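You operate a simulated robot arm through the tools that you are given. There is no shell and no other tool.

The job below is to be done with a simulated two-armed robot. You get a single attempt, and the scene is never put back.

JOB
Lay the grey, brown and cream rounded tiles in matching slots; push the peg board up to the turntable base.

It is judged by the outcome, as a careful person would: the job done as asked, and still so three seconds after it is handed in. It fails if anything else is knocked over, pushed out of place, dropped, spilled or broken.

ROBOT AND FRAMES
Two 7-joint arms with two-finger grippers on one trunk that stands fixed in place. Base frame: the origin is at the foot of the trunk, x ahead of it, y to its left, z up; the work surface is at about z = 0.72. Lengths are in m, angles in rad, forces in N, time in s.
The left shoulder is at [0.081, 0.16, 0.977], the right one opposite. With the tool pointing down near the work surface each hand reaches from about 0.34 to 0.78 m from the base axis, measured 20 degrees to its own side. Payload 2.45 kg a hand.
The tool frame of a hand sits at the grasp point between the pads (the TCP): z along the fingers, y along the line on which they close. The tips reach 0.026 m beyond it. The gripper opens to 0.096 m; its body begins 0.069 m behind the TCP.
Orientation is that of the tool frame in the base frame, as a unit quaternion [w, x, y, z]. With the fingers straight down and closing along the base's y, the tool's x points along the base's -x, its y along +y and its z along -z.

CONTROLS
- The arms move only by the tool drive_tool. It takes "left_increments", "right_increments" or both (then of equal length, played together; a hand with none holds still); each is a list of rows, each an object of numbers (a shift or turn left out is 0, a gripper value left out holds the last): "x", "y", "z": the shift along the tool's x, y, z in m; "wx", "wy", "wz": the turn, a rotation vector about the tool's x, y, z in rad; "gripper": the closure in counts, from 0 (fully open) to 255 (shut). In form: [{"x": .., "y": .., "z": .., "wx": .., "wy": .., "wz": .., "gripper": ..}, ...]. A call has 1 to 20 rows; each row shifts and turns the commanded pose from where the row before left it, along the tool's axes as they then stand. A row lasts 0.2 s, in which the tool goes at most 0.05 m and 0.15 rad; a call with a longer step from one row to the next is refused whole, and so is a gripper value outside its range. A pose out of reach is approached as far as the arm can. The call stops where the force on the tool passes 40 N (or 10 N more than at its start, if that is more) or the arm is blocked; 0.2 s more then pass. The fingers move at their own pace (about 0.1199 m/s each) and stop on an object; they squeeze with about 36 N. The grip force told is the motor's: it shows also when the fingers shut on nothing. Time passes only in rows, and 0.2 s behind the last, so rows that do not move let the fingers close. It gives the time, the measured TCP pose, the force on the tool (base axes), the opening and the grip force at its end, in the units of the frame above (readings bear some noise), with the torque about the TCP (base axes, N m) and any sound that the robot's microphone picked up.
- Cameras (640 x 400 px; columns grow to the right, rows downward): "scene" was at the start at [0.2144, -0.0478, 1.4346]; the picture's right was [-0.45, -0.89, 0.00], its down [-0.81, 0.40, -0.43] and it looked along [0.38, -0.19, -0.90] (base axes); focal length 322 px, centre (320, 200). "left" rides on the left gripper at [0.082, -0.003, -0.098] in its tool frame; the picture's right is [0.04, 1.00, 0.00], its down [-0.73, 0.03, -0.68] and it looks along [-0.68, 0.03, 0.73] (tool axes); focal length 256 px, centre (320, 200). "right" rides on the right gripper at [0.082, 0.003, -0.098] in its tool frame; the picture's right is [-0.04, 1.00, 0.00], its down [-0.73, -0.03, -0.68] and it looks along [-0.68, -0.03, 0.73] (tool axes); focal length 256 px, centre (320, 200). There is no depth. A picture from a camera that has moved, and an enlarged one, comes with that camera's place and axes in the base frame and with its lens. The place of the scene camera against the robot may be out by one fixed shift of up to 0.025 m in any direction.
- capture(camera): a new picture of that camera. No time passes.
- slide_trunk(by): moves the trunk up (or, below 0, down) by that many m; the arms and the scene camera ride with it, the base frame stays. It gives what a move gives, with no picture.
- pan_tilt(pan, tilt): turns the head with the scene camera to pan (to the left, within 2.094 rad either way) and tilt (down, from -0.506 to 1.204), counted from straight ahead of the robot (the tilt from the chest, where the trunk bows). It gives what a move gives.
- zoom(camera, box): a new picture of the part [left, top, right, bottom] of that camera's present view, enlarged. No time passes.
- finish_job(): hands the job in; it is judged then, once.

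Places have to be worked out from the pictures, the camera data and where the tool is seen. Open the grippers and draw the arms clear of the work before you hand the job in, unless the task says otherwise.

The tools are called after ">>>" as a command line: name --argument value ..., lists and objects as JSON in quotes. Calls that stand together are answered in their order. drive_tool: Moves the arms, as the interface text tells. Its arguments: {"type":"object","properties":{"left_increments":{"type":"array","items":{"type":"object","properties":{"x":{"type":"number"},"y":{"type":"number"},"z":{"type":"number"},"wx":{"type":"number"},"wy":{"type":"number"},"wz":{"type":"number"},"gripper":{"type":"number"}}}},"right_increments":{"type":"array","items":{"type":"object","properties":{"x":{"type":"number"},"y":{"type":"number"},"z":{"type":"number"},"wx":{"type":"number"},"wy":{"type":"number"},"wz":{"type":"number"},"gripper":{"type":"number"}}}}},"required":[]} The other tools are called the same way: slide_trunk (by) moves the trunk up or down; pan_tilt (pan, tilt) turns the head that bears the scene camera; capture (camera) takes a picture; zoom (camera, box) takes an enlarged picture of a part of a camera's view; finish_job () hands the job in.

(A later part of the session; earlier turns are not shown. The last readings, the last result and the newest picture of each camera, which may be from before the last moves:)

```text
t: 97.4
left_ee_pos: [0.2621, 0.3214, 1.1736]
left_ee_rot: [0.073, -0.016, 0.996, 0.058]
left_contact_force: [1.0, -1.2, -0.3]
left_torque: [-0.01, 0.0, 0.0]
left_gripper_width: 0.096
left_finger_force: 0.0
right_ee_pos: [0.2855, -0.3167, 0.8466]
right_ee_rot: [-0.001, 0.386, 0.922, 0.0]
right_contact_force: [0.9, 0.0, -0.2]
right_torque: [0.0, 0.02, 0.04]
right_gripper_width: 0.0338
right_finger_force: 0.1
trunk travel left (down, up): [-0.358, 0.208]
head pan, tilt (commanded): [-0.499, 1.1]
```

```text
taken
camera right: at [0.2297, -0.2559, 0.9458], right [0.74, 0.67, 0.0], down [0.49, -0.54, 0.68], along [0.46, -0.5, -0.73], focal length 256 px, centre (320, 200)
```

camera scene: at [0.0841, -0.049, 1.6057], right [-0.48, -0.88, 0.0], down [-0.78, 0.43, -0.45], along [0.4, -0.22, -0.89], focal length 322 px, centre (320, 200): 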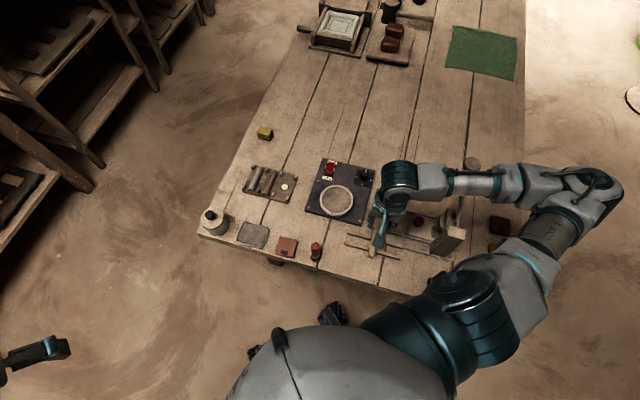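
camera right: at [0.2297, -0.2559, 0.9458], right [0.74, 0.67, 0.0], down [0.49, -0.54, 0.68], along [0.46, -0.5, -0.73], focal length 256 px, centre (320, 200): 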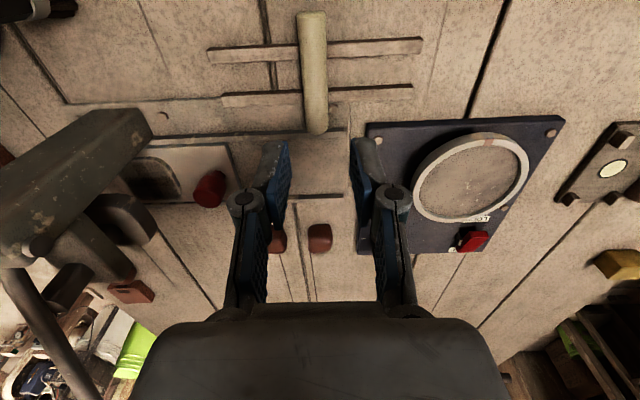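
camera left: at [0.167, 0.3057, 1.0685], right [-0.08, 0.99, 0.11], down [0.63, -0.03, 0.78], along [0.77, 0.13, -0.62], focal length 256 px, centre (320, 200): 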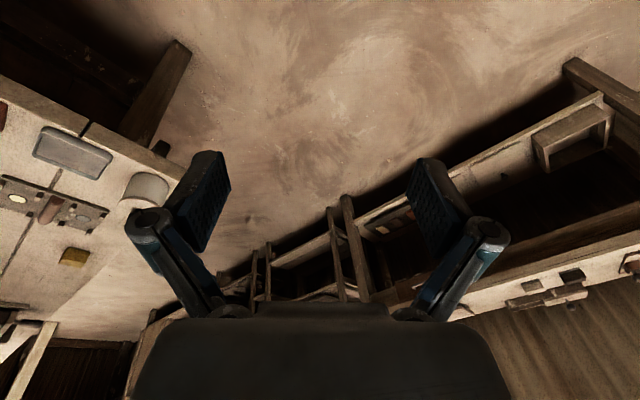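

Good, no reach warnings. I shift 11.5 mm along x and −4.7 mm along y, and descend to TCP ≈ 0.80.

>>> drive_tool --right_increments '[{"x": 0.006, "y": -0.0025}, {"x": 0.0055, "y": -0.0022, "z": 0.01}, {"z": 0.02}, {"z": 0.015}, {}]'

>>> capture --camera "right"

>>> zoom --camera "right" --box '[200, 20, 440, 220]'

```text
t: 98.6
left_ee_pos: [0.262, 0.3219, 1.1737]
left_ee_rot: [0.072, -0.015, 0.996, 0.058]
left_contact_force: [0.3, 0.2, 0.0]
left_torque: [0.02, -0.02, 0.01]
left_gripper_width: 0.096
left_finger_force: 0.0
right_ee_pos: [0.275, -0.3116, 0.8019]
right_ee_rot: [0.001, 0.386, 0.922, 0.0]
right_contact_force: [0.4, -0.8, -0.1]
right_torque: [-0.03, -0.01, 0.0]
right_gripper_width: 0.0339
right_finger_force: 0.1
trunk travel left (down, up): [-0.358, 0.208]
head pan, tilt (commanded): [-0.499, 1.1]
```

```text
taken
camera right: at [0.2185, -0.2507, 0.901], right [0.74, 0.67, 0.0], down [0.49, -0.54, 0.68], along [0.46, -0.5, -0.73], focal length 256 px, centre (320, 200)
```

right: 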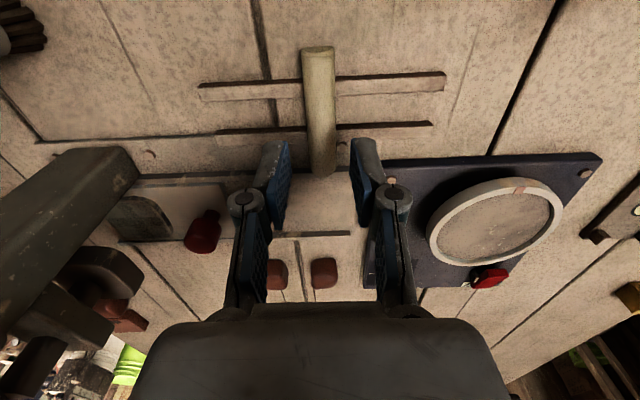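

```text
2.00 times, centred on (320, 120) of right
camera zoom: at [0.2185, -0.2507, 0.901], right [0.74, 0.67, 0.0], down [0.49, -0.54, 0.68], along [0.46, -0.5, -0.73], focal length 512 px, centre (320, 360)
```

zoom: 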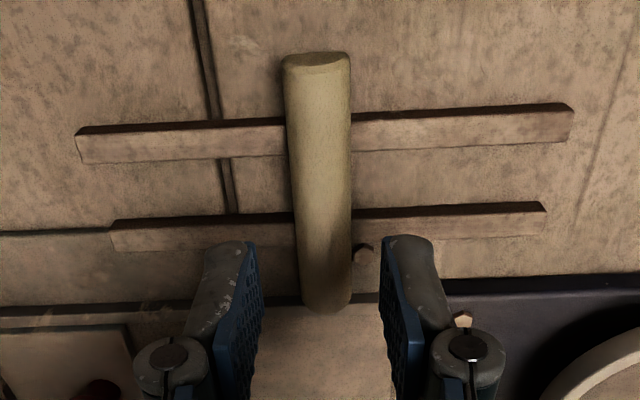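

Aligned within 0.5 mm. I descend to TCP ≈ 0.760, then ease down to the height used for the grey tile.

>>> drive_tool --right_increments '[{"z": 0.014}, {"z": 0.014}, {"z": 0.01}, {"z": 0.004}, {}]'

>>> zoom --camera "right" --box '[200, 40, 440, 240]'

```text
t: 99.8
left_ee_pos: [0.2631, 0.3227, 1.174]
left_ee_rot: [0.073, -0.015, 0.996, 0.057]
left_contact_force: [-0.1, -1.5, 0.1]
left_torque: [0.02, 0.01, 0.02]
left_gripper_width: 0.0962
left_finger_force: 0.1
right_ee_pos: [0.275, -0.3118, 0.7591]
right_ee_rot: [0.001, 0.387, 0.922, -0.001]
right_contact_force: [-0.2, 0.8, -0.3]
right_torque: [-0.01, -0.04, -0.01]
right_gripper_width: 0.0339
right_finger_force: 0.0
trunk travel left (down, up): [-0.358, 0.208]
head pan, tilt (commanded): [-0.499, 1.1]
```

```text
2.00 times, centred on (320, 140) of right
camera zoom: at [0.2188, -0.2509, 0.859], right [0.74, 0.67, 0.0], down [0.49, -0.54, 0.68], along [0.46, -0.5, -0.73], focal length 512 px, centre (320, 320)
```

zoom: 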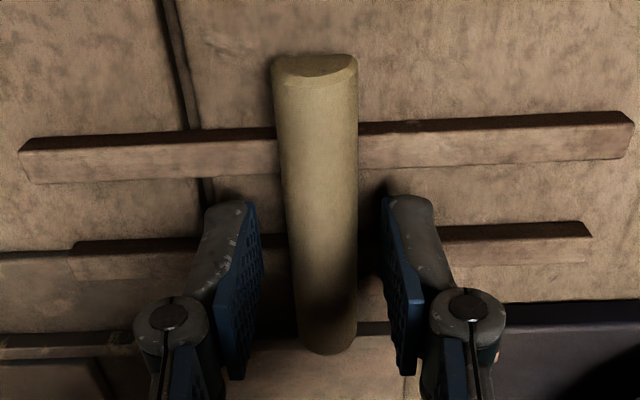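

>>> drive_tool --right_increments '[{"z": 0.0015}, {"z": 0.001}, {}]'

```text
t: 100.6
left_ee_pos: [0.263, 0.3215, 1.1736]
left_ee_rot: [0.073, -0.016, 0.996, 0.058]
left_contact_force: [1.1, 0.7, -0.1]
left_torque: [0.02, 0.02, 0.03]
left_gripper_width: 0.096
left_finger_force: 0.0
right_ee_pos: [0.2749, -0.3115, 0.7564]
right_ee_rot: [0.001, 0.385, 0.923, 0.0]
right_contact_force: [-1.4, 0.0, -0.3]
right_torque: [0.01, 0.01, 0.02]
right_gripper_width: 0.0339
right_finger_force: 0.0
trunk travel left (down, up): [-0.358, 0.208]
head pan, tilt (commanded): [-0.499, 1.1]
```

No contact yet at 0.7565; one more millimetre down to be low on the tile.

>>> drive_tool --right_increments '[{"z": 0.001}, {}]'

```text
t: 101.2
left_ee_pos: [0.2624, 0.3224, 1.1741]
left_ee_rot: [0.073, -0.016, 0.996, 0.058]
left_contact_force: [-0.1, -1.0, 0.2]
left_torque: [0.0, 0.03, 0.0]
left_gripper_width: 0.096
left_finger_force: 0.1
right_ee_pos: [0.2744, -0.3116, 0.7565]
right_ee_rot: [0.001, 0.386, 0.923, -0.001]
right_contact_force: [-0.6, 0.8, 0.9]
right_torque: [-0.02, 0.0, -0.01]
right_gripper_width: 0.0339
right_finger_force: 0.0
trunk travel left (down, up): [-0.358, 0.208]
head pan, tilt (commanded): [-0.499, 1.1]
```

About at the rail top now. I close the gripper gradually.

>>> drive_tool --right_increments '[{"y": 0.0004, "z": -0.0003}, {"gripper": 190}, {"gripper": 215}, {"gripper": 255}, {}, {}]'

>>> zoom --camera "right" --box '[200, 40, 440, 240]'

```text
t: 102.6
left_ee_pos: [0.2622, 0.3212, 1.1737]
left_ee_rot: [0.072, -0.016, 0.996, 0.057]
left_contact_force: [-0.6, 0.4, 0.0]
left_torque: [0.01, 0.0, 0.01]
left_gripper_width: 0.0958
left_finger_force: 0.1
right_ee_pos: [0.2754, -0.3118, 0.757]
right_ee_rot: [0.001, 0.386, 0.922, 0.0]
right_contact_force: [-0.2, -0.6, 0.1]
right_torque: [-0.03, -0.02, 0.0]
right_gripper_width: 0.0191
right_finger_force: 36.1
trunk travel left (down, up): [-0.358, 0.208]
head pan, tilt (commanded): [-0.499, 1.1]
```

```text
2.00 times, centred on (320, 140) of right
camera zoom: at [0.219, -0.2506, 0.8557], right [0.74, 0.67, 0.0], down [0.49, -0.54, 0.68], along [0.46, -0.5, -0.73], focal length 512 px, centre (320, 320)
```

zoom: 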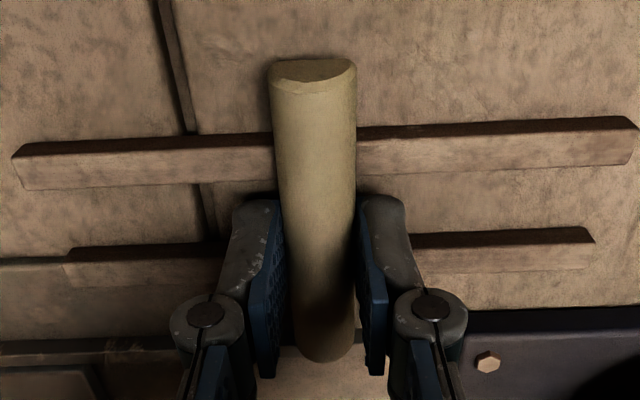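

Gripped at 19 mm. I lift slowly ~0.10 m, then move outward before going higher.

>>> drive_tool --right_increments '[{"z": -0.004}, {"z": -0.008}, {"z": -0.015}, {"z": -0.025}, {"z": -0.025}, {"z": -0.02}, {}]'

>>> capture --camera "right"

```text
t: 104.2
left_ee_pos: [0.2633, 0.3216, 1.1742]
left_ee_rot: [0.072, -0.015, 0.996, 0.058]
left_contact_force: [-0.4, 0.6, 0.3]
left_torque: [0.03, 0.02, 0.0]
left_gripper_width: 0.0962
left_finger_force: 0.0
right_ee_pos: [0.2759, -0.3107, 0.8524]
right_ee_rot: [0.0, 0.385, 0.923, 0.0]
right_contact_force: [0.2, 0.4, 0.0]
right_torque: [0.01, 0.0, -0.02]
right_gripper_width: 0.0192
right_finger_force: 35.7
trunk travel left (down, up): [-0.358, 0.208]
head pan, tilt (commanded): [-0.499, 1.1]
```

```text
taken
camera right: at [0.2189, -0.2507, 0.9516], right [0.74, 0.67, 0.0], down [0.49, -0.54, 0.68], along [0.46, -0.5, -0.73], focal length 256 px, centre (320, 200)
```

right: 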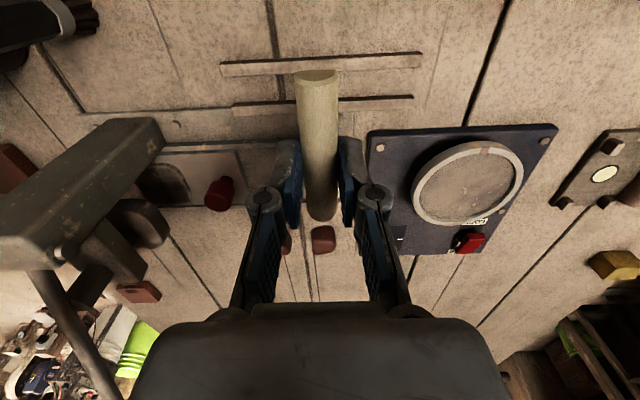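

Cream is held. I carry it outward and up to the mid-point (≈0.50,-0.15).

>>> drive_tool --right_increments '[{"x": -0.002, "y": 0.012, "z": -0.005}, {"x": -0.003, "y": 0.02, "z": -0.01}, {"x": -0.004, "y": 0.025, "z": -0.012}, {"x": -0.004, "y": 0.027, "z": -0.012}, {"x": -0.004, "y": 0.027, "z": -0.012}, {"x": -0.004, "y": 0.027, "z": -0.012}, {"x": -0.004, "y": 0.027, "z": -0.012}, {"x": -0.004, "y": 0.027, "z": -0.012}, {"x": -0.004, "y": 0.027, "z": -0.01}, {"x": -0.004, "y": 0.025}, {"x": -0.004, "y": 0.018}, {"y": 0.006}, {}, {}]'

>>> capture --camera "scene"

```text
t: 107.2
left_ee_pos: [0.2614, 0.3232, 1.1742]
left_ee_rot: [0.073, -0.016, 0.996, 0.057]
left_contact_force: [-0.1, 0.4, 0.7]
left_torque: [0.05, -0.01, -0.01]
left_gripper_width: 0.0959
left_finger_force: 0.0
right_ee_pos: [0.4953, -0.1518, 0.9515]
right_ee_rot: [0.001, 0.385, 0.923, -0.001]
right_contact_force: [0.6, -0.3, 0.3]
right_torque: [-0.03, 0.0, 0.0]
right_gripper_width: 0.0191
right_finger_force: 36.2
trunk travel left (down, up): [-0.358, 0.208]
head pan, tilt (commanded): [-0.499, 1.1]
```

```text
taken
camera scene: at [0.0653, -0.0467, 1.6558], right [-0.48, -0.88, 0.0], down [-0.78, 0.43, -0.45], along [0.4, -0.22, -0.89], focal length 322 px, centre (320, 200)
```

scene: 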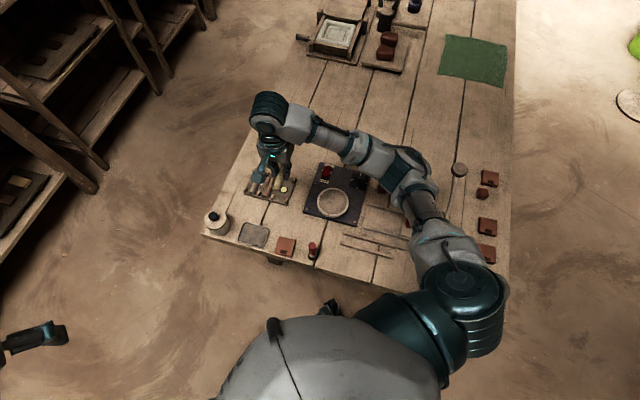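

I raise the hand 5 cm, then lower the trunk by 0.12 to bring the board back within comfortable reach.

>>> drive_tool --right_increments '[{"z": -0.015}, {"z": -0.02}, {"z": -0.015}, {}]'

>>> slide_trunk --by -0.12

>>> drive_tool --right_increments '[{}, {}]'

```text
t: 108.2
left_ee_pos: [0.2636, 0.3225, 1.1738]
left_ee_rot: [0.073, -0.016, 0.996, 0.058]
left_contact_force: [-0.4, 0.0, -0.8]
left_torque: [0.01, 0.0, -0.01]
left_gripper_width: 0.0959
left_finger_force: 0.1
right_ee_pos: [0.4937, -0.1517, 1.0015]
right_ee_rot: [0.001, 0.385, 0.923, 0.0]
right_contact_force: [0.7, -0.2, -0.1]
right_torque: [-0.01, -0.03, 0.02]
right_gripper_width: 0.019
right_finger_force: 35.9
trunk travel left (down, up): [-0.358, 0.208]
head pan, tilt (commanded): [-0.499, 1.1]
```

```text
t: 109.7
left_ee_pos: [0.262, 0.3226, 1.0544]
left_ee_rot: [0.074, -0.016, 0.996, 0.057]
left_contact_force: [0.6, -0.8, 0.9]
left_torque: [0.0, 0.0, 0.01]
left_gripper_width: 0.0962
left_finger_force: 0.1
right_ee_pos: [0.4943, -0.1515, 0.8824]
right_ee_rot: [0.001, 0.387, 0.922, -0.001]
right_contact_force: [0.4, 0.2, -0.6]
right_torque: [0.02, -0.02, -0.03]
right_gripper_width: 0.0191
right_finger_force: 36.1
trunk travel left (down, up): [-0.238, 0.328]
head pan, tilt (commanded): [-0.499, 1.1]
```

```text
t: 110.3
left_ee_pos: [0.2617, 0.3223, 1.0543]
left_ee_rot: [0.072, -0.015, 0.996, 0.058]
left_contact_force: [0.0, -0.7, 0.8]
left_torque: [0.0, 0.0, -0.01]
left_gripper_width: 0.0959
left_finger_force: 0.1
right_ee_pos: [0.4937, -0.1508, 0.8802]
right_ee_rot: [0.0, 0.386, 0.923, 0.0]
right_contact_force: [-0.5, 0.0, -0.3]
right_torque: [0.01, 0.02, 0.06]
right_gripper_width: 0.0188
right_finger_force: 35.7
trunk travel left (down, up): [-0.238, 0.328]
head pan, tilt (commanded): [-0.499, 1.1]
```

Now to above the cream slot (≈0.557,-0.164) at z ≈ 0.845.

>>> drive_tool --right_increments '[{"x": -0.015, "y": 0.009}, {"x": -0.016, "y": 0.01, "z": 0.01}, {"x": -0.015, "y": 0.009, "z": 0.015}, {"x": -0.0115, "y": 0.0077, "z": 0.01}, {}]'

>>> capture --camera "right"

>>> zoom --camera "right" --box '[180, 0, 480, 190]'

```text
t: 111.5
left_ee_pos: [0.2638, 0.3221, 1.0533]
left_ee_rot: [0.073, -0.016, 0.996, 0.058]
left_contact_force: [0.3, 0.9, -0.5]
left_torque: [-0.01, -0.01, 0.0]
left_gripper_width: 0.0959
left_finger_force: 0.0
right_ee_pos: [0.5607, -0.1655, 0.8456]
right_ee_rot: [0.001, 0.386, 0.922, 0.0]
right_contact_force: [0.4, 0.0, -0.5]
right_torque: [-0.03, 0.0, -0.02]
right_gripper_width: 0.019
right_finger_force: 36.1
trunk travel left (down, up): [-0.238, 0.328]
head pan, tilt (commanded): [-0.499, 1.1]
```

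```text
taken
camera right: at [0.5045, -0.1053, 0.9436], right [0.74, 0.67, 0.0], down [0.49, -0.54, 0.68], along [0.46, -0.5, -0.73], focal length 256 px, centre (320, 200)
```

right: 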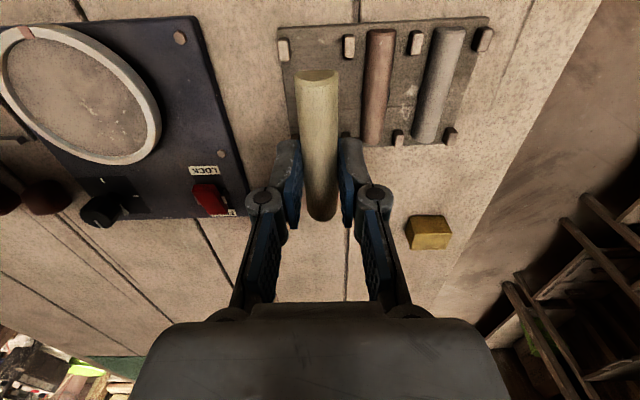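

```text
2.11 times, centred on (330, 95) of right
camera zoom: at [0.5045, -0.1053, 0.9436], right [0.74, 0.67, 0.0], down [0.49, -0.54, 0.68], along [0.46, -0.5, -0.73], focal length 539 px, centre (299, 421)
```

zoom: 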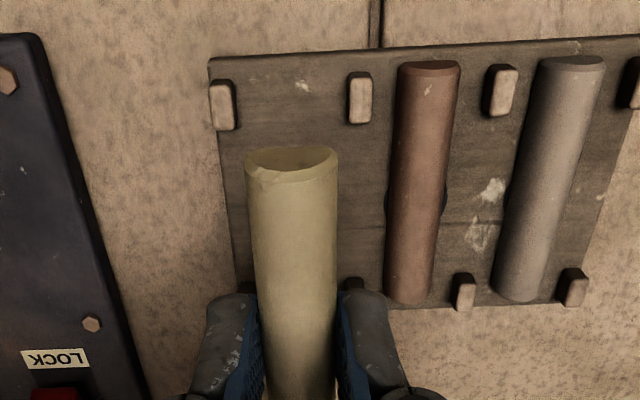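

The cream slot centre is ≈2 mm to −y and the tile should go ≈2 mm further −x to match its neighbours. I correct and descend to TCP ≈ 0.775.

>>> drive_tool --right_increments '[{"x": -0.002, "y": -0.002, "z": 0.012}, {"z": 0.02}, {"z": 0.02}, {"z": 0.014}, {"z": 0.004}, {}]'

>>> zoom --camera "right" --box '[180, 20, 500, 230]'

```text
t: 112.9
left_ee_pos: [0.2626, 0.323, 1.0538]
left_ee_rot: [0.073, -0.015, 0.996, 0.057]
left_contact_force: [0.8, -0.4, 0.1]
left_torque: [0.0, 0.01, -0.06]
left_gripper_width: 0.0959
left_finger_force: 0.1
right_ee_pos: [0.5599, -0.1695, 0.7761]
right_ee_rot: [0.0, 0.386, 0.922, -0.001]
right_contact_force: [0.0, -0.4, -0.8]
right_torque: [-0.02, -0.01, 0.01]
right_gripper_width: 0.0192
right_finger_force: 36.5
trunk travel left (down, up): [-0.238, 0.328]
head pan, tilt (commanded): [-0.499, 1.1]
```

```text
1.90 times, centred on (340, 125) of right
camera zoom: at [0.5035, -0.1091, 0.8744], right [0.74, 0.67, 0.0], down [0.49, -0.54, 0.68], along [0.46, -0.5, -0.73], focal length 488 px, centre (282, 343)
```

zoom: 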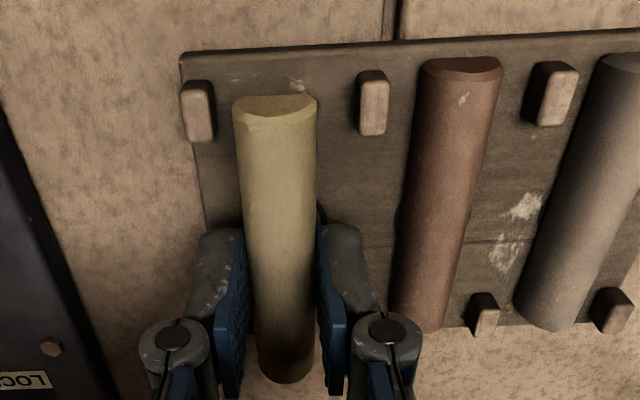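

Measured more closely, the slot centre is ~1.5 mm to +y; I correct and go down to ≈0.759.

>>> drive_tool --right_increments '[{"y": 0.0015, "z": 0.006}, {"z": 0.006}, {"z": 0.003}, {"z": 0.002}, {}]'

>>> zoom --camera "right" --box '[180, 20, 500, 230]'

```text
t: 114.1
left_ee_pos: [0.2623, 0.3242, 1.0535]
left_ee_rot: [0.072, -0.015, 0.996, 0.057]
left_contact_force: [0.6, 0.1, -0.1]
left_torque: [-0.01, -0.04, -0.01]
left_gripper_width: 0.0958
left_finger_force: 0.0
right_ee_pos: [0.5606, -0.1681, 0.7582]
right_ee_rot: [0.0, 0.386, 0.922, -0.001]
right_contact_force: [0.1, 0.4, -1.0]
right_torque: [0.0, -0.02, 0.0]
right_gripper_width: 0.0192
right_finger_force: 36.0
trunk travel left (down, up): [-0.238, 0.328]
head pan, tilt (commanded): [-0.499, 1.1]
```

```text
1.90 times, centred on (340, 125) of right
camera zoom: at [0.505, -0.1084, 0.8574], right [0.74, 0.67, 0.0], down [0.49, -0.54, 0.68], along [0.46, -0.5, -0.73], focal length 488 px, centre (282, 343)
```

zoom: 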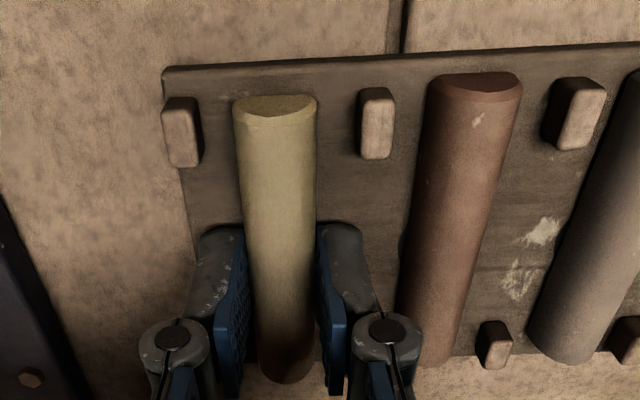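

Nearly down. 1 mm steps until contact.

>>> drive_tool --right_increments '[{"y": 0.001, "z": 0.001}, {"z": 0.001}, {}]'

>>> drive_tool --right_increments '[{"z": 0.001}, {}]'

```text
t: 114.9
left_ee_pos: [0.2628, 0.323, 1.0533]
left_ee_rot: [0.072, -0.016, 0.996, 0.057]
left_contact_force: [1.2, 0.1, -0.2]
left_torque: [-0.01, 0.03, -0.01]
left_gripper_width: 0.0964
left_finger_force: 0.0
right_ee_pos: [0.5628, -0.168, 0.7563]
right_ee_rot: [0.001, 0.386, 0.923, -0.001]
right_contact_force: [0.3, 0.5, -0.7]
right_torque: [0.0, -0.02, -0.01]
right_gripper_width: 0.0191
right_finger_force: 36.3
trunk travel left (down, up): [-0.238, 0.328]
head pan, tilt (commanded): [-0.499, 1.1]
```

```text
t: 115.5
left_ee_pos: [0.262, 0.3234, 1.0543]
left_ee_rot: [0.072, -0.016, 0.996, 0.058]
left_contact_force: [-0.1, -0.4, 0.1]
left_torque: [0.01, -0.02, 0.01]
left_gripper_width: 0.0962
left_finger_force: 0.1
right_ee_pos: [0.5623, -0.167, 0.7555]
right_ee_rot: [0.001, 0.386, 0.923, -0.001]
right_contact_force: [0.5, -0.7, 0.1]
right_torque: [-0.01, -0.01, 0.02]
right_gripper_width: 0.0191
right_finger_force: 36.2
trunk travel left (down, up): [-0.238, 0.328]
head pan, tilt (commanded): [-0.499, 1.1]
```

>>> drive_tool --right_increments '[{"z": 0.001}, {}]'

>>> zoom --camera "right" --box '[180, 20, 500, 230]'

```text
t: 116.1
left_ee_pos: [0.2627, 0.3223, 1.0532]
left_ee_rot: [0.072, -0.015, 0.996, 0.058]
left_contact_force: [0.1, -0.1, 0.1]
left_torque: [0.01, -0.03, 0.06]
left_gripper_width: 0.0959
left_finger_force: 0.0
right_ee_pos: [0.5621, -0.1675, 0.755]
right_ee_rot: [0.001, 0.386, 0.922, 0.0]
right_contact_force: [0.8, -0.2, -1.0]
right_torque: [0.0, 0.02, 0.0]
right_gripper_width: 0.019
right_finger_force: 35.7
trunk travel left (down, up): [-0.238, 0.328]
head pan, tilt (commanded): [-0.499, 1.1]
```

```text
1.90 times, centred on (340, 125) of right
camera zoom: at [0.506, -0.1074, 0.8539], right [0.74, 0.67, 0.0], down [0.49, -0.54, 0.68], along [0.46, -0.5, -0.73], focal length 488 px, centre (282, 343)
```

zoom: 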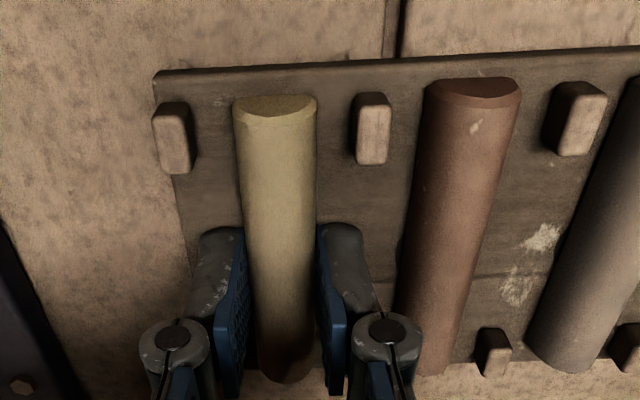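

>>> drive_tool --right_increments '[{"x": 0.0015}, {"z": 0.001}, {}]'

```text
t: 116.9
left_ee_pos: [0.2621, 0.3225, 1.0537]
left_ee_rot: [0.072, -0.016, 0.996, 0.057]
left_contact_force: [-0.3, 0.3, 0.6]
left_torque: [0.0, -0.01, -0.02]
left_gripper_width: 0.0957
left_finger_force: 0.1
right_ee_pos: [0.5608, -0.1672, 0.7544]
right_ee_rot: [0.002, 0.386, 0.923, 0.001]
right_contact_force: [2.2, -0.5, 8.6]
right_torque: [0.13, 0.11, -0.04]
right_gripper_width: 0.019
right_finger_force: 36.8
trunk travel left (down, up): [-0.238, 0.328]
head pan, tilt (commanded): [-0.499, 1.1]
```

Contact (≈8.6 N). I back off 0.5 mm, release gently and rise.

>>> drive_tool --right_increments '[{"z": -0.0006}, {}, {"gripper": 200}, {"gripper": 180}, {"gripper": 165}, {}, {"z": -0.005}, {"z": -0.015}, {"z": -0.03}, {"z": -0.04}, {}]'

>>> capture --camera "right"

>>> zoom --camera "right" --box '[180, 0, 500, 200]'

```text
t: 119.3
left_ee_pos: [0.2625, 0.3235, 1.0533]
left_ee_rot: [0.072, -0.015, 0.996, 0.057]
left_contact_force: [0.5, 0.0, -1.0]
left_torque: [0.01, 0.03, -0.02]
left_gripper_width: 0.096
left_finger_force: 0.1
right_ee_pos: [0.5631, -0.1665, 0.8456]
right_ee_rot: [-0.001, 0.386, 0.922, -0.001]
right_contact_force: [-0.5, -0.5, 0.3]
right_torque: [-0.01, 0.03, -0.01]
right_gripper_width: 0.0339
right_finger_force: 0.0
trunk travel left (down, up): [-0.238, 0.328]
head pan, tilt (commanded): [-0.499, 1.1]
```

```text
taken
camera right: at [0.506, -0.1068, 0.9434], right [0.74, 0.67, 0.0], down [0.49, -0.54, 0.68], along [0.46, -0.5, -0.73], focal length 256 px, centre (320, 200)
```

right: 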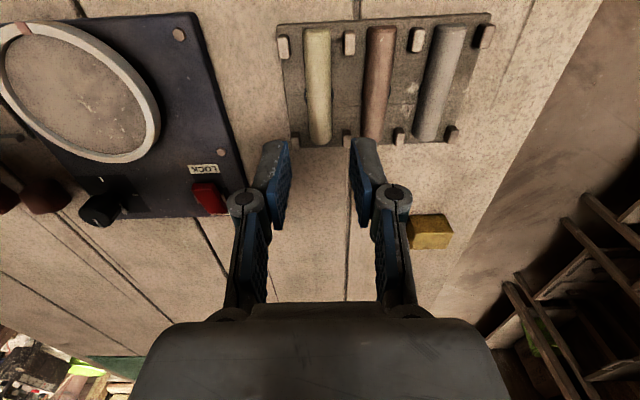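

```text
2.00 times, centred on (340, 100) of right
camera zoom: at [0.506, -0.1068, 0.9434], right [0.74, 0.67, 0.0], down [0.49, -0.54, 0.68], along [0.46, -0.5, -0.73], focal length 512 px, centre (280, 400)
```

zoom: 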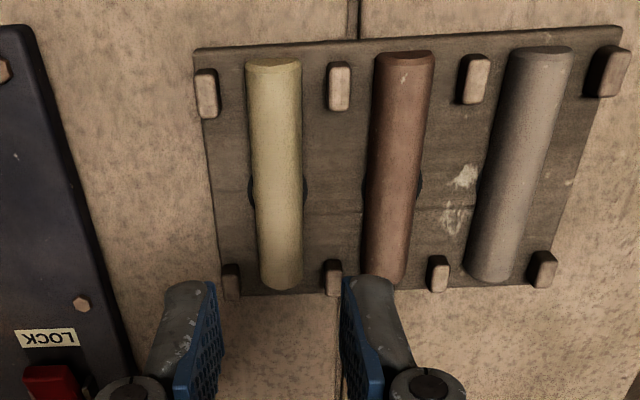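

All three tiles lie in their matching slots. For pushing, I want two fingertips spread along the board's outer (grey-side) edge, so I raise the hand, bring the trunk back to its start height, then turn the hand by −90°.

>>> drive_tool --right_increments '[{"z": -0.025}, {"z": -0.03}, {"z": -0.03}, {"z": -0.015}, {}]'

>>> slide_trunk --by -0.088

>>> drive_tool --right_increments '[{}, {}]'

```text
t: 120.5
left_ee_pos: [0.2625, 0.3238, 1.0531]
left_ee_rot: [0.073, -0.015, 0.996, 0.058]
left_contact_force: [0.3, 0.3, 0.2]
left_torque: [0.0, 0.0, 0.02]
left_gripper_width: 0.096
left_finger_force: 0.1
right_ee_pos: [0.5609, -0.1651, 0.9445]
right_ee_rot: [0.001, 0.386, 0.922, 0.0]
right_contact_force: [-1.0, 0.1, -0.3]
right_torque: [0.0, -0.01, -0.02]
right_gripper_width: 0.034
right_finger_force: 0.0
trunk travel left (down, up): [-0.238, 0.328]
head pan, tilt (commanded): [-0.499, 1.1]
```

```text
t: 121.7
left_ee_pos: [0.2728, 0.322, 0.9535]
left_ee_rot: [0.042, -0.014, 0.997, 0.057]
left_contact_force: [-0.9, 0.1, 0.4]
left_torque: [0.0, 0.0, 0.02]
left_gripper_width: 0.0959
left_finger_force: 0.1
right_ee_pos: [0.5602, -0.1663, 0.8599]
right_ee_rot: [0.002, 0.386, 0.922, 0.001]
right_contact_force: [-0.5, -0.4, 0.2]
right_torque: [-0.01, -0.05, 0.01]
right_gripper_width: 0.0338
right_finger_force: 0.1
trunk travel left (down, up): [-0.15, 0.416]
head pan, tilt (commanded): [-0.499, 1.1]
```

```text
t: 122.3
left_ee_pos: [0.2735, 0.323, 0.9527]
left_ee_rot: [0.041, -0.014, 0.997, 0.057]
left_contact_force: [0.8, -0.6, 0.7]
left_torque: [-0.01, -0.01, 0.0]
left_gripper_width: 0.0962
left_finger_force: 0.2
right_ee_pos: [0.5609, -0.1662, 0.8562]
right_ee_rot: [0.0, 0.385, 0.923, 0.0]
right_contact_force: [0.1, 0.6, -0.3]
right_torque: [-0.04, 0.0, 0.02]
right_gripper_width: 0.0338
right_finger_force: 0.1
trunk travel left (down, up): [-0.15, 0.416]
head pan, tilt (commanded): [-0.499, 1.1]
```

Stable at nominal height. I move the left hand a bit outward (it sits close to its inner reach limit), and bring the right hand over the outer side of the board (≈0.665,-0.059).

>>> drive_tool --right_increments '[{"y": 0.018}, {"y": 0.026}, {"y": 0.028}, {"y": 0.028, "x": 0.003}, {"y": 0.027}, {"y": 0.022}, {}, {}]' --left_increments '[{"x": -0.015}, {"x": -0.02}, {"x": -0.02}, {"x": -0.02}, {"x": -0.015}, {}, {}, {}]'

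>>> capture --camera "right"

>>> capture --camera "scene"

```text
t: 124.1
left_ee_pos: [0.363, 0.3258, 0.9616]
left_ee_rot: [0.042, -0.013, 0.997, 0.057]
left_contact_force: [-0.2, -0.1, 0.0]
left_torque: [-0.03, -0.01, 0.0]
left_gripper_width: 0.096
left_finger_force: 0.1
right_ee_pos: [0.6655, -0.0592, 0.8564]
right_ee_rot: [0.001, 0.386, 0.922, 0.0]
right_contact_force: [-0.6, -0.6, 1.4]
right_torque: [0.01, 0.02, -0.01]
right_gripper_width: 0.0337
right_finger_force: 0.1
trunk travel left (down, up): [-0.15, 0.416]
head pan, tilt (commanded): [-0.499, 1.1]
```

```text
taken
camera right: at [0.6097, 0.0022, 0.9558], right [0.74, 0.67, 0.0], down [0.49, -0.54, 0.68], along [0.46, -0.5, -0.73], focal length 256 px, centre (320, 200)
```

right: 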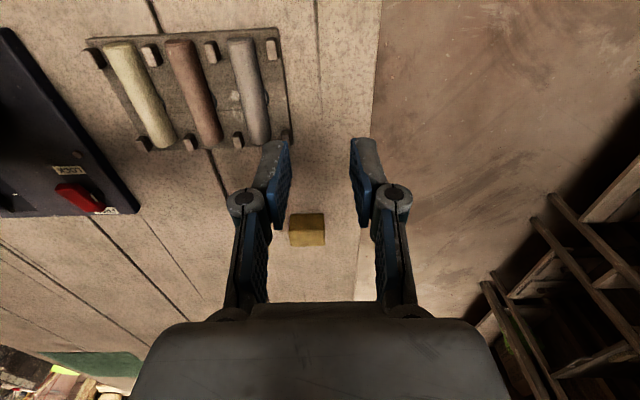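

```text
taken
camera scene: at [0.2149, -0.0463, 1.4365], right [-0.48, -0.88, 0.0], down [-0.78, 0.43, -0.45], along [0.39, -0.22, -0.89], focal length 322 px, centre (320, 200)
```

scene: 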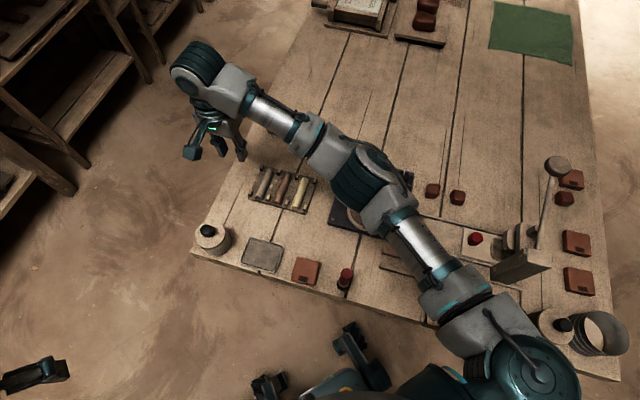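

The board's outer edge is ≈31 mm from the TCP. I turn the hand −90° in place (so both fingertips line up along the edge) and open the gripper to ~6 cm.

>>> drive_tool --right_increments '[{"wz": -0.1}, {"wz": -0.14}, {"wz": -0.14}, {"wz": -0.14}, {"wz": -0.14}, {"wz": -0.14}, {"wz": -0.14}, {"wz": -0.14, "gripper": 95}, {"wz": -0.14}, {"wz": -0.14}, {"wz": -0.11}, {"wz": -0.1008}, {}, {}]'

>>> capture --camera "right"

>>> capture --camera "scene"

```text
t: 127.1
left_ee_pos: [0.3633, 0.3262, 0.9604]
left_ee_rot: [0.041, -0.013, 0.997, 0.057]
left_contact_force: [0.2, 0.1, -0.3]
left_torque: [0.03, -0.02, 0.05]
left_gripper_width: 0.096
left_finger_force: 0.1
right_ee_pos: [0.6652, -0.0613, 0.8563]
right_ee_rot: [0.0, -0.38, 0.925, -0.001]
right_contact_force: [-0.9, 0.0, 0.7]
right_torque: [0.0, 0.02, 0.03]
right_gripper_width: 0.0601
right_finger_force: 0.1
trunk travel left (down, up): [-0.15, 0.416]
head pan, tilt (commanded): [-0.499, 1.1]
```

```text
taken
camera right: at [0.6034, -0.115, 0.9556], right [-0.67, 0.74, 0.0], down [0.54, 0.5, 0.68], along [0.5, 0.46, -0.73], focal length 256 px, centre (320, 200)
```

right: 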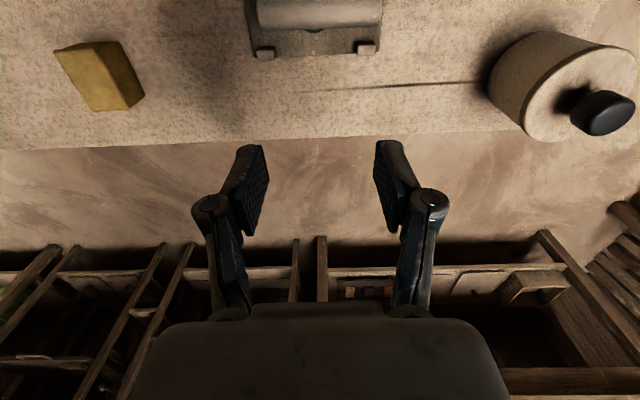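

```text
taken
camera scene: at [0.2148, -0.0458, 1.4365], right [-0.48, -0.88, 0.0], down [-0.78, 0.43, -0.45], along [0.39, -0.22, -0.89], focal length 322 px, centre (320, 200)
```

scene: 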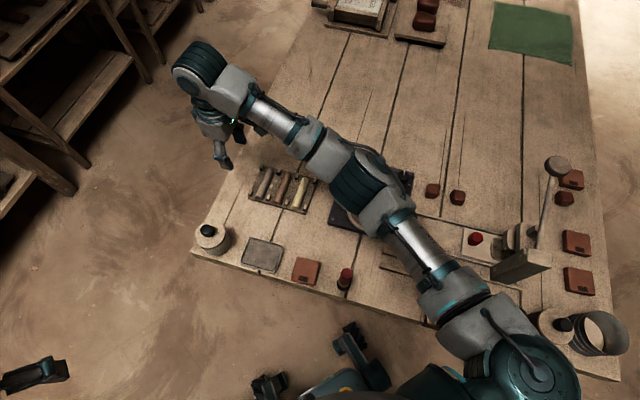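

The board edge is parallel to the finger line, 28 mm ahead of the TCP and centred within 4 mm. I centre and descend beside the board to TCP ≈ 0.757.

>>> drive_tool --right_increments '[{"y": -0.004, "z": 0.015}, {"z": 0.025}, {"z": 0.025}, {"z": 0.02}, {"z": 0.01}, {"z": 0.004}, {}]'

>>> capture --camera "right"

>>> zoom --camera "scene" --box '[180, 100, 360, 230]'

```text
t: 128.7
left_ee_pos: [0.3625, 0.3255, 0.9613]
left_ee_rot: [0.041, -0.014, 0.997, 0.058]
left_contact_force: [0.5, -0.1, 0.4]
left_torque: [0.0, -0.01, -0.04]
left_gripper_width: 0.0961
left_finger_force: 0.1
right_ee_pos: [0.6683, -0.0636, 0.7572]
right_ee_rot: [0.0, -0.38, 0.925, -0.001]
right_contact_force: [-0.1, 0.0, 0.8]
right_torque: [0.0, -0.02, -0.01]
right_gripper_width: 0.0603
right_finger_force: 0.0
trunk travel left (down, up): [-0.15, 0.416]
head pan, tilt (commanded): [-0.499, 1.1]
```

```text
taken
camera right: at [0.6068, -0.1177, 0.8563], right [-0.67, 0.74, 0.0], down [0.54, 0.5, 0.68], along [0.5, 0.46, -0.73], focal length 256 px, centre (320, 200)
```

right: 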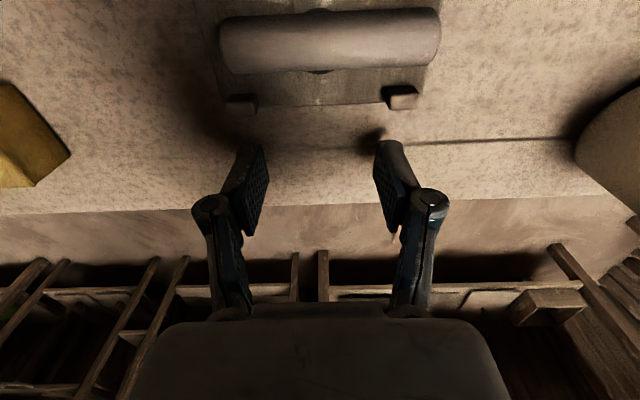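

```text
3.08 times, centred on (270, 165) of scene
camera zoom: at [0.2147, -0.0458, 1.4365], right [-0.48, -0.88, 0.0], down [-0.78, 0.43, -0.45], along [0.39, -0.22, -0.89], focal length 991 px, centre (474, 308)
```

zoom: 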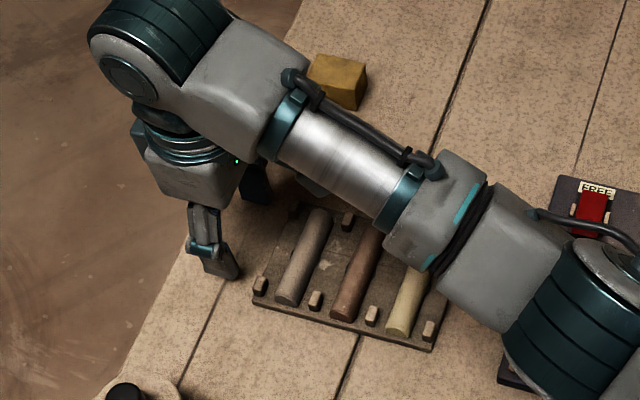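

Clear on all sides. I lower the last 8 mm so the fingertips are ~2.5 mm above the table beside the board edge.

>>> drive_tool --right_increments '[{"z": 0.004}, {"z": 0.003}, {"z": 0.001}, {}]'

```text
t: 129.7
left_ee_pos: [0.3641, 0.3258, 0.9596]
left_ee_rot: [0.041, -0.013, 0.997, 0.057]
left_contact_force: [0.2, 0.8, 0.0]
left_torque: [0.0, -0.04, 0.0]
left_gripper_width: 0.096
left_finger_force: 0.1
right_ee_pos: [0.668, -0.062, 0.7487]
right_ee_rot: [0.0, -0.379, 0.925, -0.001]
right_contact_force: [-0.1, 0.3, 0.4]
right_torque: [0.0, 0.0, 0.02]
right_gripper_width: 0.0601
right_finger_force: 0.1
trunk travel left (down, up): [-0.15, 0.416]
head pan, tilt (commanded): [-0.499, 1.1]
```

Now I advance toward the board edge in small steps until light contact.

>>> drive_tool --right_increments '[{"x": 0.005}, {"x": 0.004}, {"x": 0.003}, {"x": 0.003}, {}]'

>>> capture --camera "right"

```text
t: 130.9
left_ee_pos: [0.3628, 0.3249, 0.9604]
left_ee_rot: [0.041, -0.013, 0.997, 0.057]
left_contact_force: [-0.4, 0.1, 0.0]
left_torque: [-0.01, 0.0, 0.01]
left_gripper_width: 0.0961
left_finger_force: 0.0
right_ee_pos: [0.6565, -0.0739, 0.7489]
right_ee_rot: [0.0, -0.38, 0.925, -0.001]
right_contact_force: [0.7, 0.2, -0.7]
right_torque: [0.0, 0.0, -0.02]
right_gripper_width: 0.0603
right_finger_force: 0.1
trunk travel left (down, up): [-0.15, 0.416]
head pan, tilt (commanded): [-0.499, 1.1]
```

```text
taken
camera right: at [0.5962, -0.1284, 0.8486], right [-0.67, 0.74, 0.0], down [0.54, 0.5, 0.68], along [0.5, 0.46, -0.73], focal length 256 px, centre (320, 200)
```

right: 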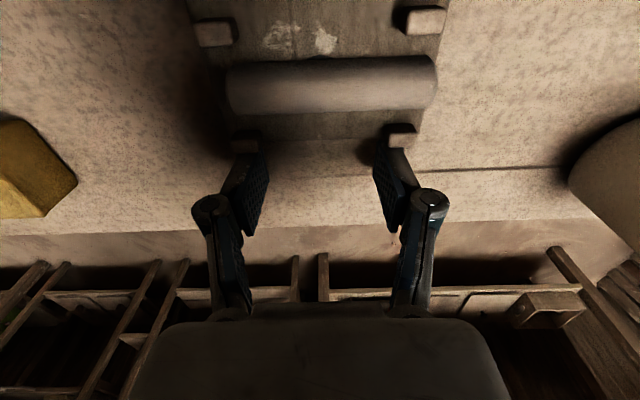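

>>> drive_tool --right_increments '[{"x": 0.002}, {"x": 0.002}, {}]'

>>> zoom --camera "right" --box '[200, 80, 440, 230]'

```text
t: 131.7
left_ee_pos: [0.3636, 0.3253, 0.9609]
left_ee_rot: [0.041, -0.014, 0.997, 0.057]
left_contact_force: [-0.4, -0.6, -0.1]
left_torque: [-0.02, -0.02, 0.0]
left_gripper_width: 0.0961
left_finger_force: 0.2
right_ee_pos: [0.6538, -0.0753, 0.7484]
right_ee_rot: [0.001, -0.38, 0.925, -0.001]
right_contact_force: [1.3, 1.1, 0.5]
right_torque: [-0.12, 0.09, -0.01]
right_gripper_width: 0.0609
right_finger_force: 0.8
trunk travel left (down, up): [-0.15, 0.416]
head pan, tilt (commanded): [-0.499, 1.1]
```

```text
2.67 times, centred on (320, 155) of right
camera zoom: at [0.5931, -0.1305, 0.8483], right [-0.67, 0.74, 0.0], down [0.54, 0.5, 0.68], along [0.5, 0.46, -0.73], focal length 683 px, centre (320, 320)
```

zoom: 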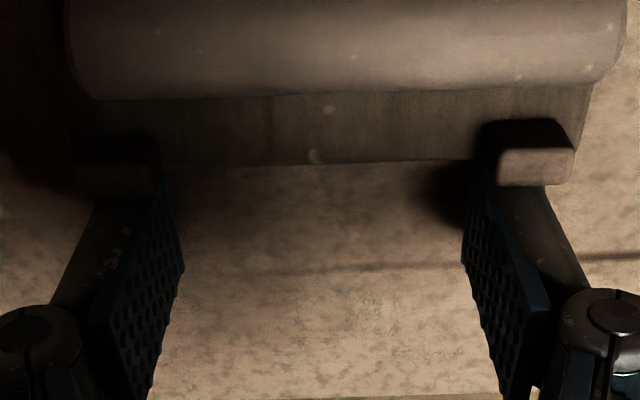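

Light contact with the board edge. I push slowly 2 cm and check force and alignment.

>>> drive_tool --right_increments '[{"x": 0.002}, {"x": 0.003}, {"x": 0.003}, {"x": 0.003}, {"x": 0.003}, {"x": 0.003}, {"x": 0.003}, {}]'

>>> capture --camera "right"

>>> zoom --camera "scene" --box '[220, 140, 380, 240]'

```text
t: 133.5
left_ee_pos: [0.3623, 0.3251, 0.961]
left_ee_rot: [0.041, -0.014, 0.997, 0.058]
left_contact_force: [-0.4, 0.1, -0.5]
left_torque: [-0.02, -0.01, 0.0]
left_gripper_width: 0.0961
left_finger_force: 0.1
right_ee_pos: [0.6405, -0.0895, 0.7501]
right_ee_rot: [0.001, -0.38, 0.925, -0.001]
right_contact_force: [2.2, 1.4, 0.1]
right_torque: [0.04, -0.02, 0.0]
right_gripper_width: 0.0605
right_finger_force: 0.4
trunk travel left (down, up): [-0.15, 0.416]
head pan, tilt (commanded): [-0.499, 1.1]
```

```text
taken
camera right: at [0.5781, -0.1448, 0.8485], right [-0.67, 0.74, 0.0], down [0.54, 0.5, 0.68], along [0.5, 0.46, -0.73], focal length 256 px, centre (320, 200)
```

right: 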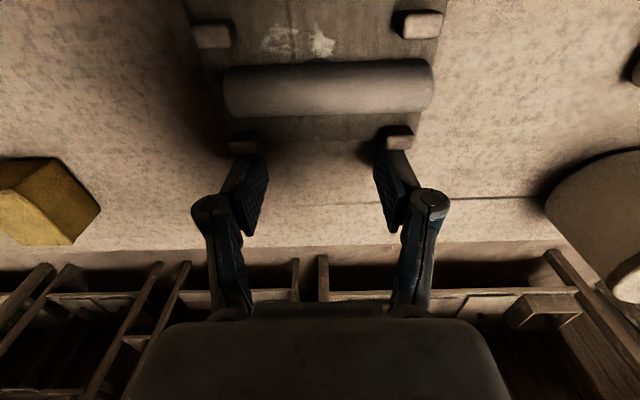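

```text
4.00 times, centred on (300, 190) of scene
camera zoom: at [0.2147, -0.0455, 1.4365], right [-0.48, -0.88, 0.0], down [-0.78, 0.43, -0.45], along [0.39, -0.22, -0.89], focal length 1288 px, centre (400, 240)
```

zoom: 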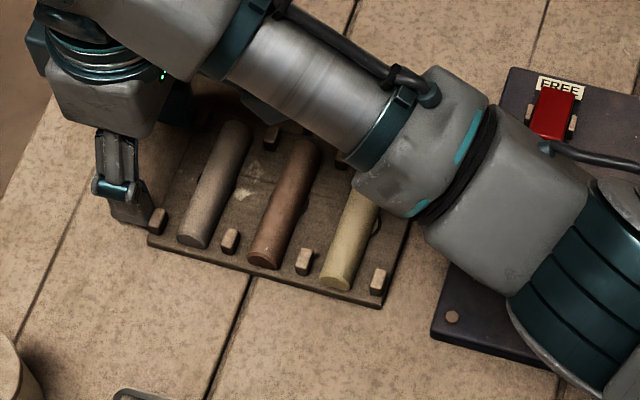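

The board slides with the tiles undisturbed; about 3 cm of gap remains. I push 2 cm more.

>>> drive_tool --right_increments '[{"x": 0.003}, {"x": 0.003}, {"x": 0.003}, {"x": 0.003}, {"x": 0.003}, {"x": 0.003}, {"x": 0.002}, {}]'

>>> zoom --camera "scene" --box '[220, 140, 380, 240]'

>>> capture --camera "right"

```text
t: 135.3
left_ee_pos: [0.3627, 0.3261, 0.9619]
left_ee_rot: [0.042, -0.014, 0.997, 0.057]
left_contact_force: [0.4, 0.1, -0.4]
left_torque: [0.0, -0.01, 0.0]
left_gripper_width: 0.0961
left_finger_force: 0.0
right_ee_pos: [0.6263, -0.1052, 0.7492]
right_ee_rot: [0.001, -0.379, 0.925, -0.001]
right_contact_force: [1.2, 1.4, 0.8]
right_torque: [0.09, 0.01, -0.03]
right_gripper_width: 0.0606
right_finger_force: 0.4
trunk travel left (down, up): [-0.15, 0.416]
head pan, tilt (commanded): [-0.499, 1.1]
```

```text
4.00 times, centred on (300, 190) of scene
camera zoom: at [0.2145, -0.0455, 1.4366], right [-0.48, -0.88, 0.0], down [-0.78, 0.43, -0.45], along [0.39, -0.22, -0.89], focal length 1288 px, centre (400, 240)
```

zoom: 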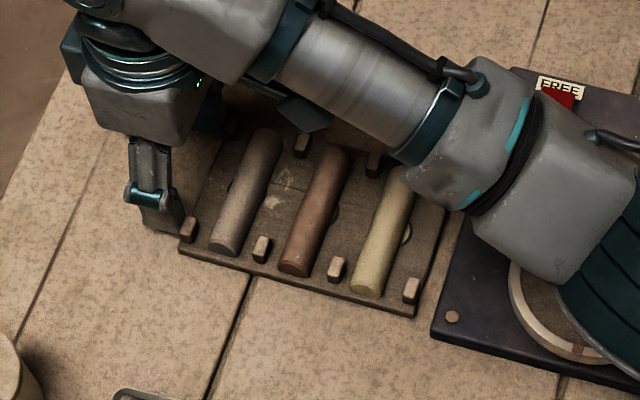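

```text
taken
camera right: at [0.5643, -0.1594, 0.8486], right [-0.67, 0.74, 0.0], down [0.54, 0.5, 0.68], along [0.5, 0.46, -0.73], focal length 256 px, centre (320, 200)
```

right: 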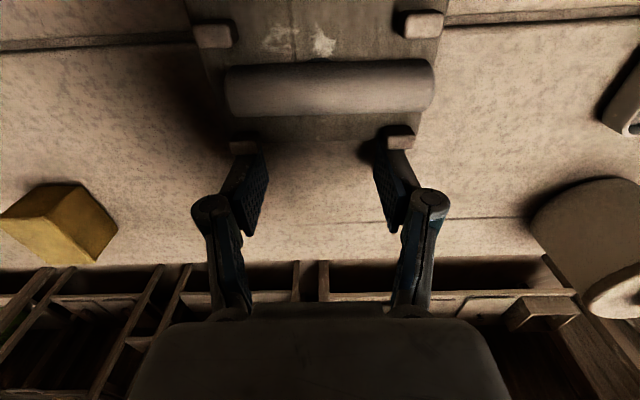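

About 13–15 mm remain. I push 9 mm more, then continue with 1 mm steps watching for the force rise.

>>> drive_tool --right_increments '[{"x": 0.003}, {"x": 0.003}, {"x": 0.003}, {}]'

>>> zoom --camera "scene" --box '[300, 180, 380, 230]'

```text
t: 136.3
left_ee_pos: [0.3637, 0.3264, 0.9617]
left_ee_rot: [0.041, -0.014, 0.997, 0.057]
left_contact_force: [0.5, 0.4, 0.4]
left_torque: [0.02, -0.01, -0.01]
left_gripper_width: 0.0962
left_finger_force: 0.1
right_ee_pos: [0.6199, -0.1104, 0.7494]
right_ee_rot: [-0.001, -0.38, 0.925, 0.0]
right_contact_force: [1.7, 2.1, 1.4]
right_torque: [0.05, 0.02, -0.07]
right_gripper_width: 0.0605
right_finger_force: 0.1
trunk travel left (down, up): [-0.15, 0.416]
head pan, tilt (commanded): [-0.499, 1.1]
```

```text
8.00 times, centred on (340, 205) of scene
camera zoom: at [0.2145, -0.0458, 1.4366], right [-0.48, -0.88, 0.0], down [-0.78, 0.43, -0.45], along [0.39, -0.22, -0.89], focal length 2577 px, centre (160, 160)
```

zoom: 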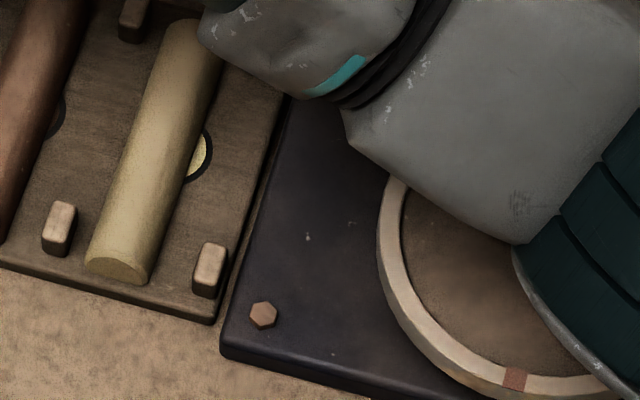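

Only a few millimetres are left. 1 mm steps now.

>>> drive_tool --right_increments '[{"x": 0.001}, {"x": 0.001}, {}]'

>>> zoom --camera "scene" --box '[300, 180, 380, 230]'

```text
t: 137.1
left_ee_pos: [0.3647, 0.3258, 0.9601]
left_ee_rot: [0.041, -0.014, 0.997, 0.057]
left_contact_force: [-0.2, -0.5, -0.3]
left_torque: [0.02, 0.03, -0.01]
left_gripper_width: 0.0958
left_finger_force: 0.0
right_ee_pos: [0.6181, -0.1131, 0.7487]
right_ee_rot: [0.0, -0.38, 0.925, -0.001]
right_contact_force: [2.3, 2.2, 0.8]
right_torque: [0.0, -0.06, 0.02]
right_gripper_width: 0.0604
right_finger_force: 0.1
trunk travel left (down, up): [-0.15, 0.416]
head pan, tilt (commanded): [-0.499, 1.1]
```

```text
8.00 times, centred on (340, 205) of scene
camera zoom: at [0.2146, -0.0458, 1.4366], right [-0.48, -0.88, 0.0], down [-0.78, 0.43, -0.45], along [0.39, -0.22, -0.89], focal length 2577 px, centre (160, 160)
```

zoom: 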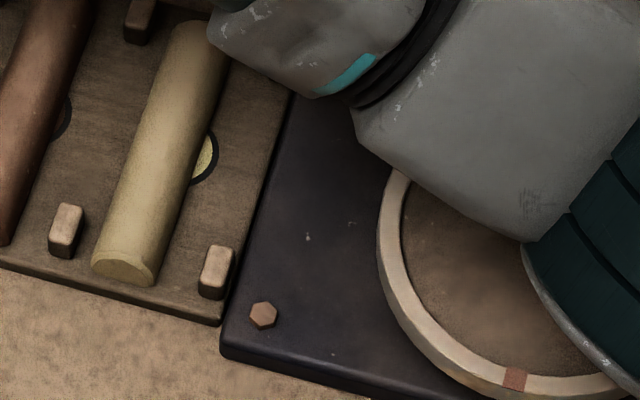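

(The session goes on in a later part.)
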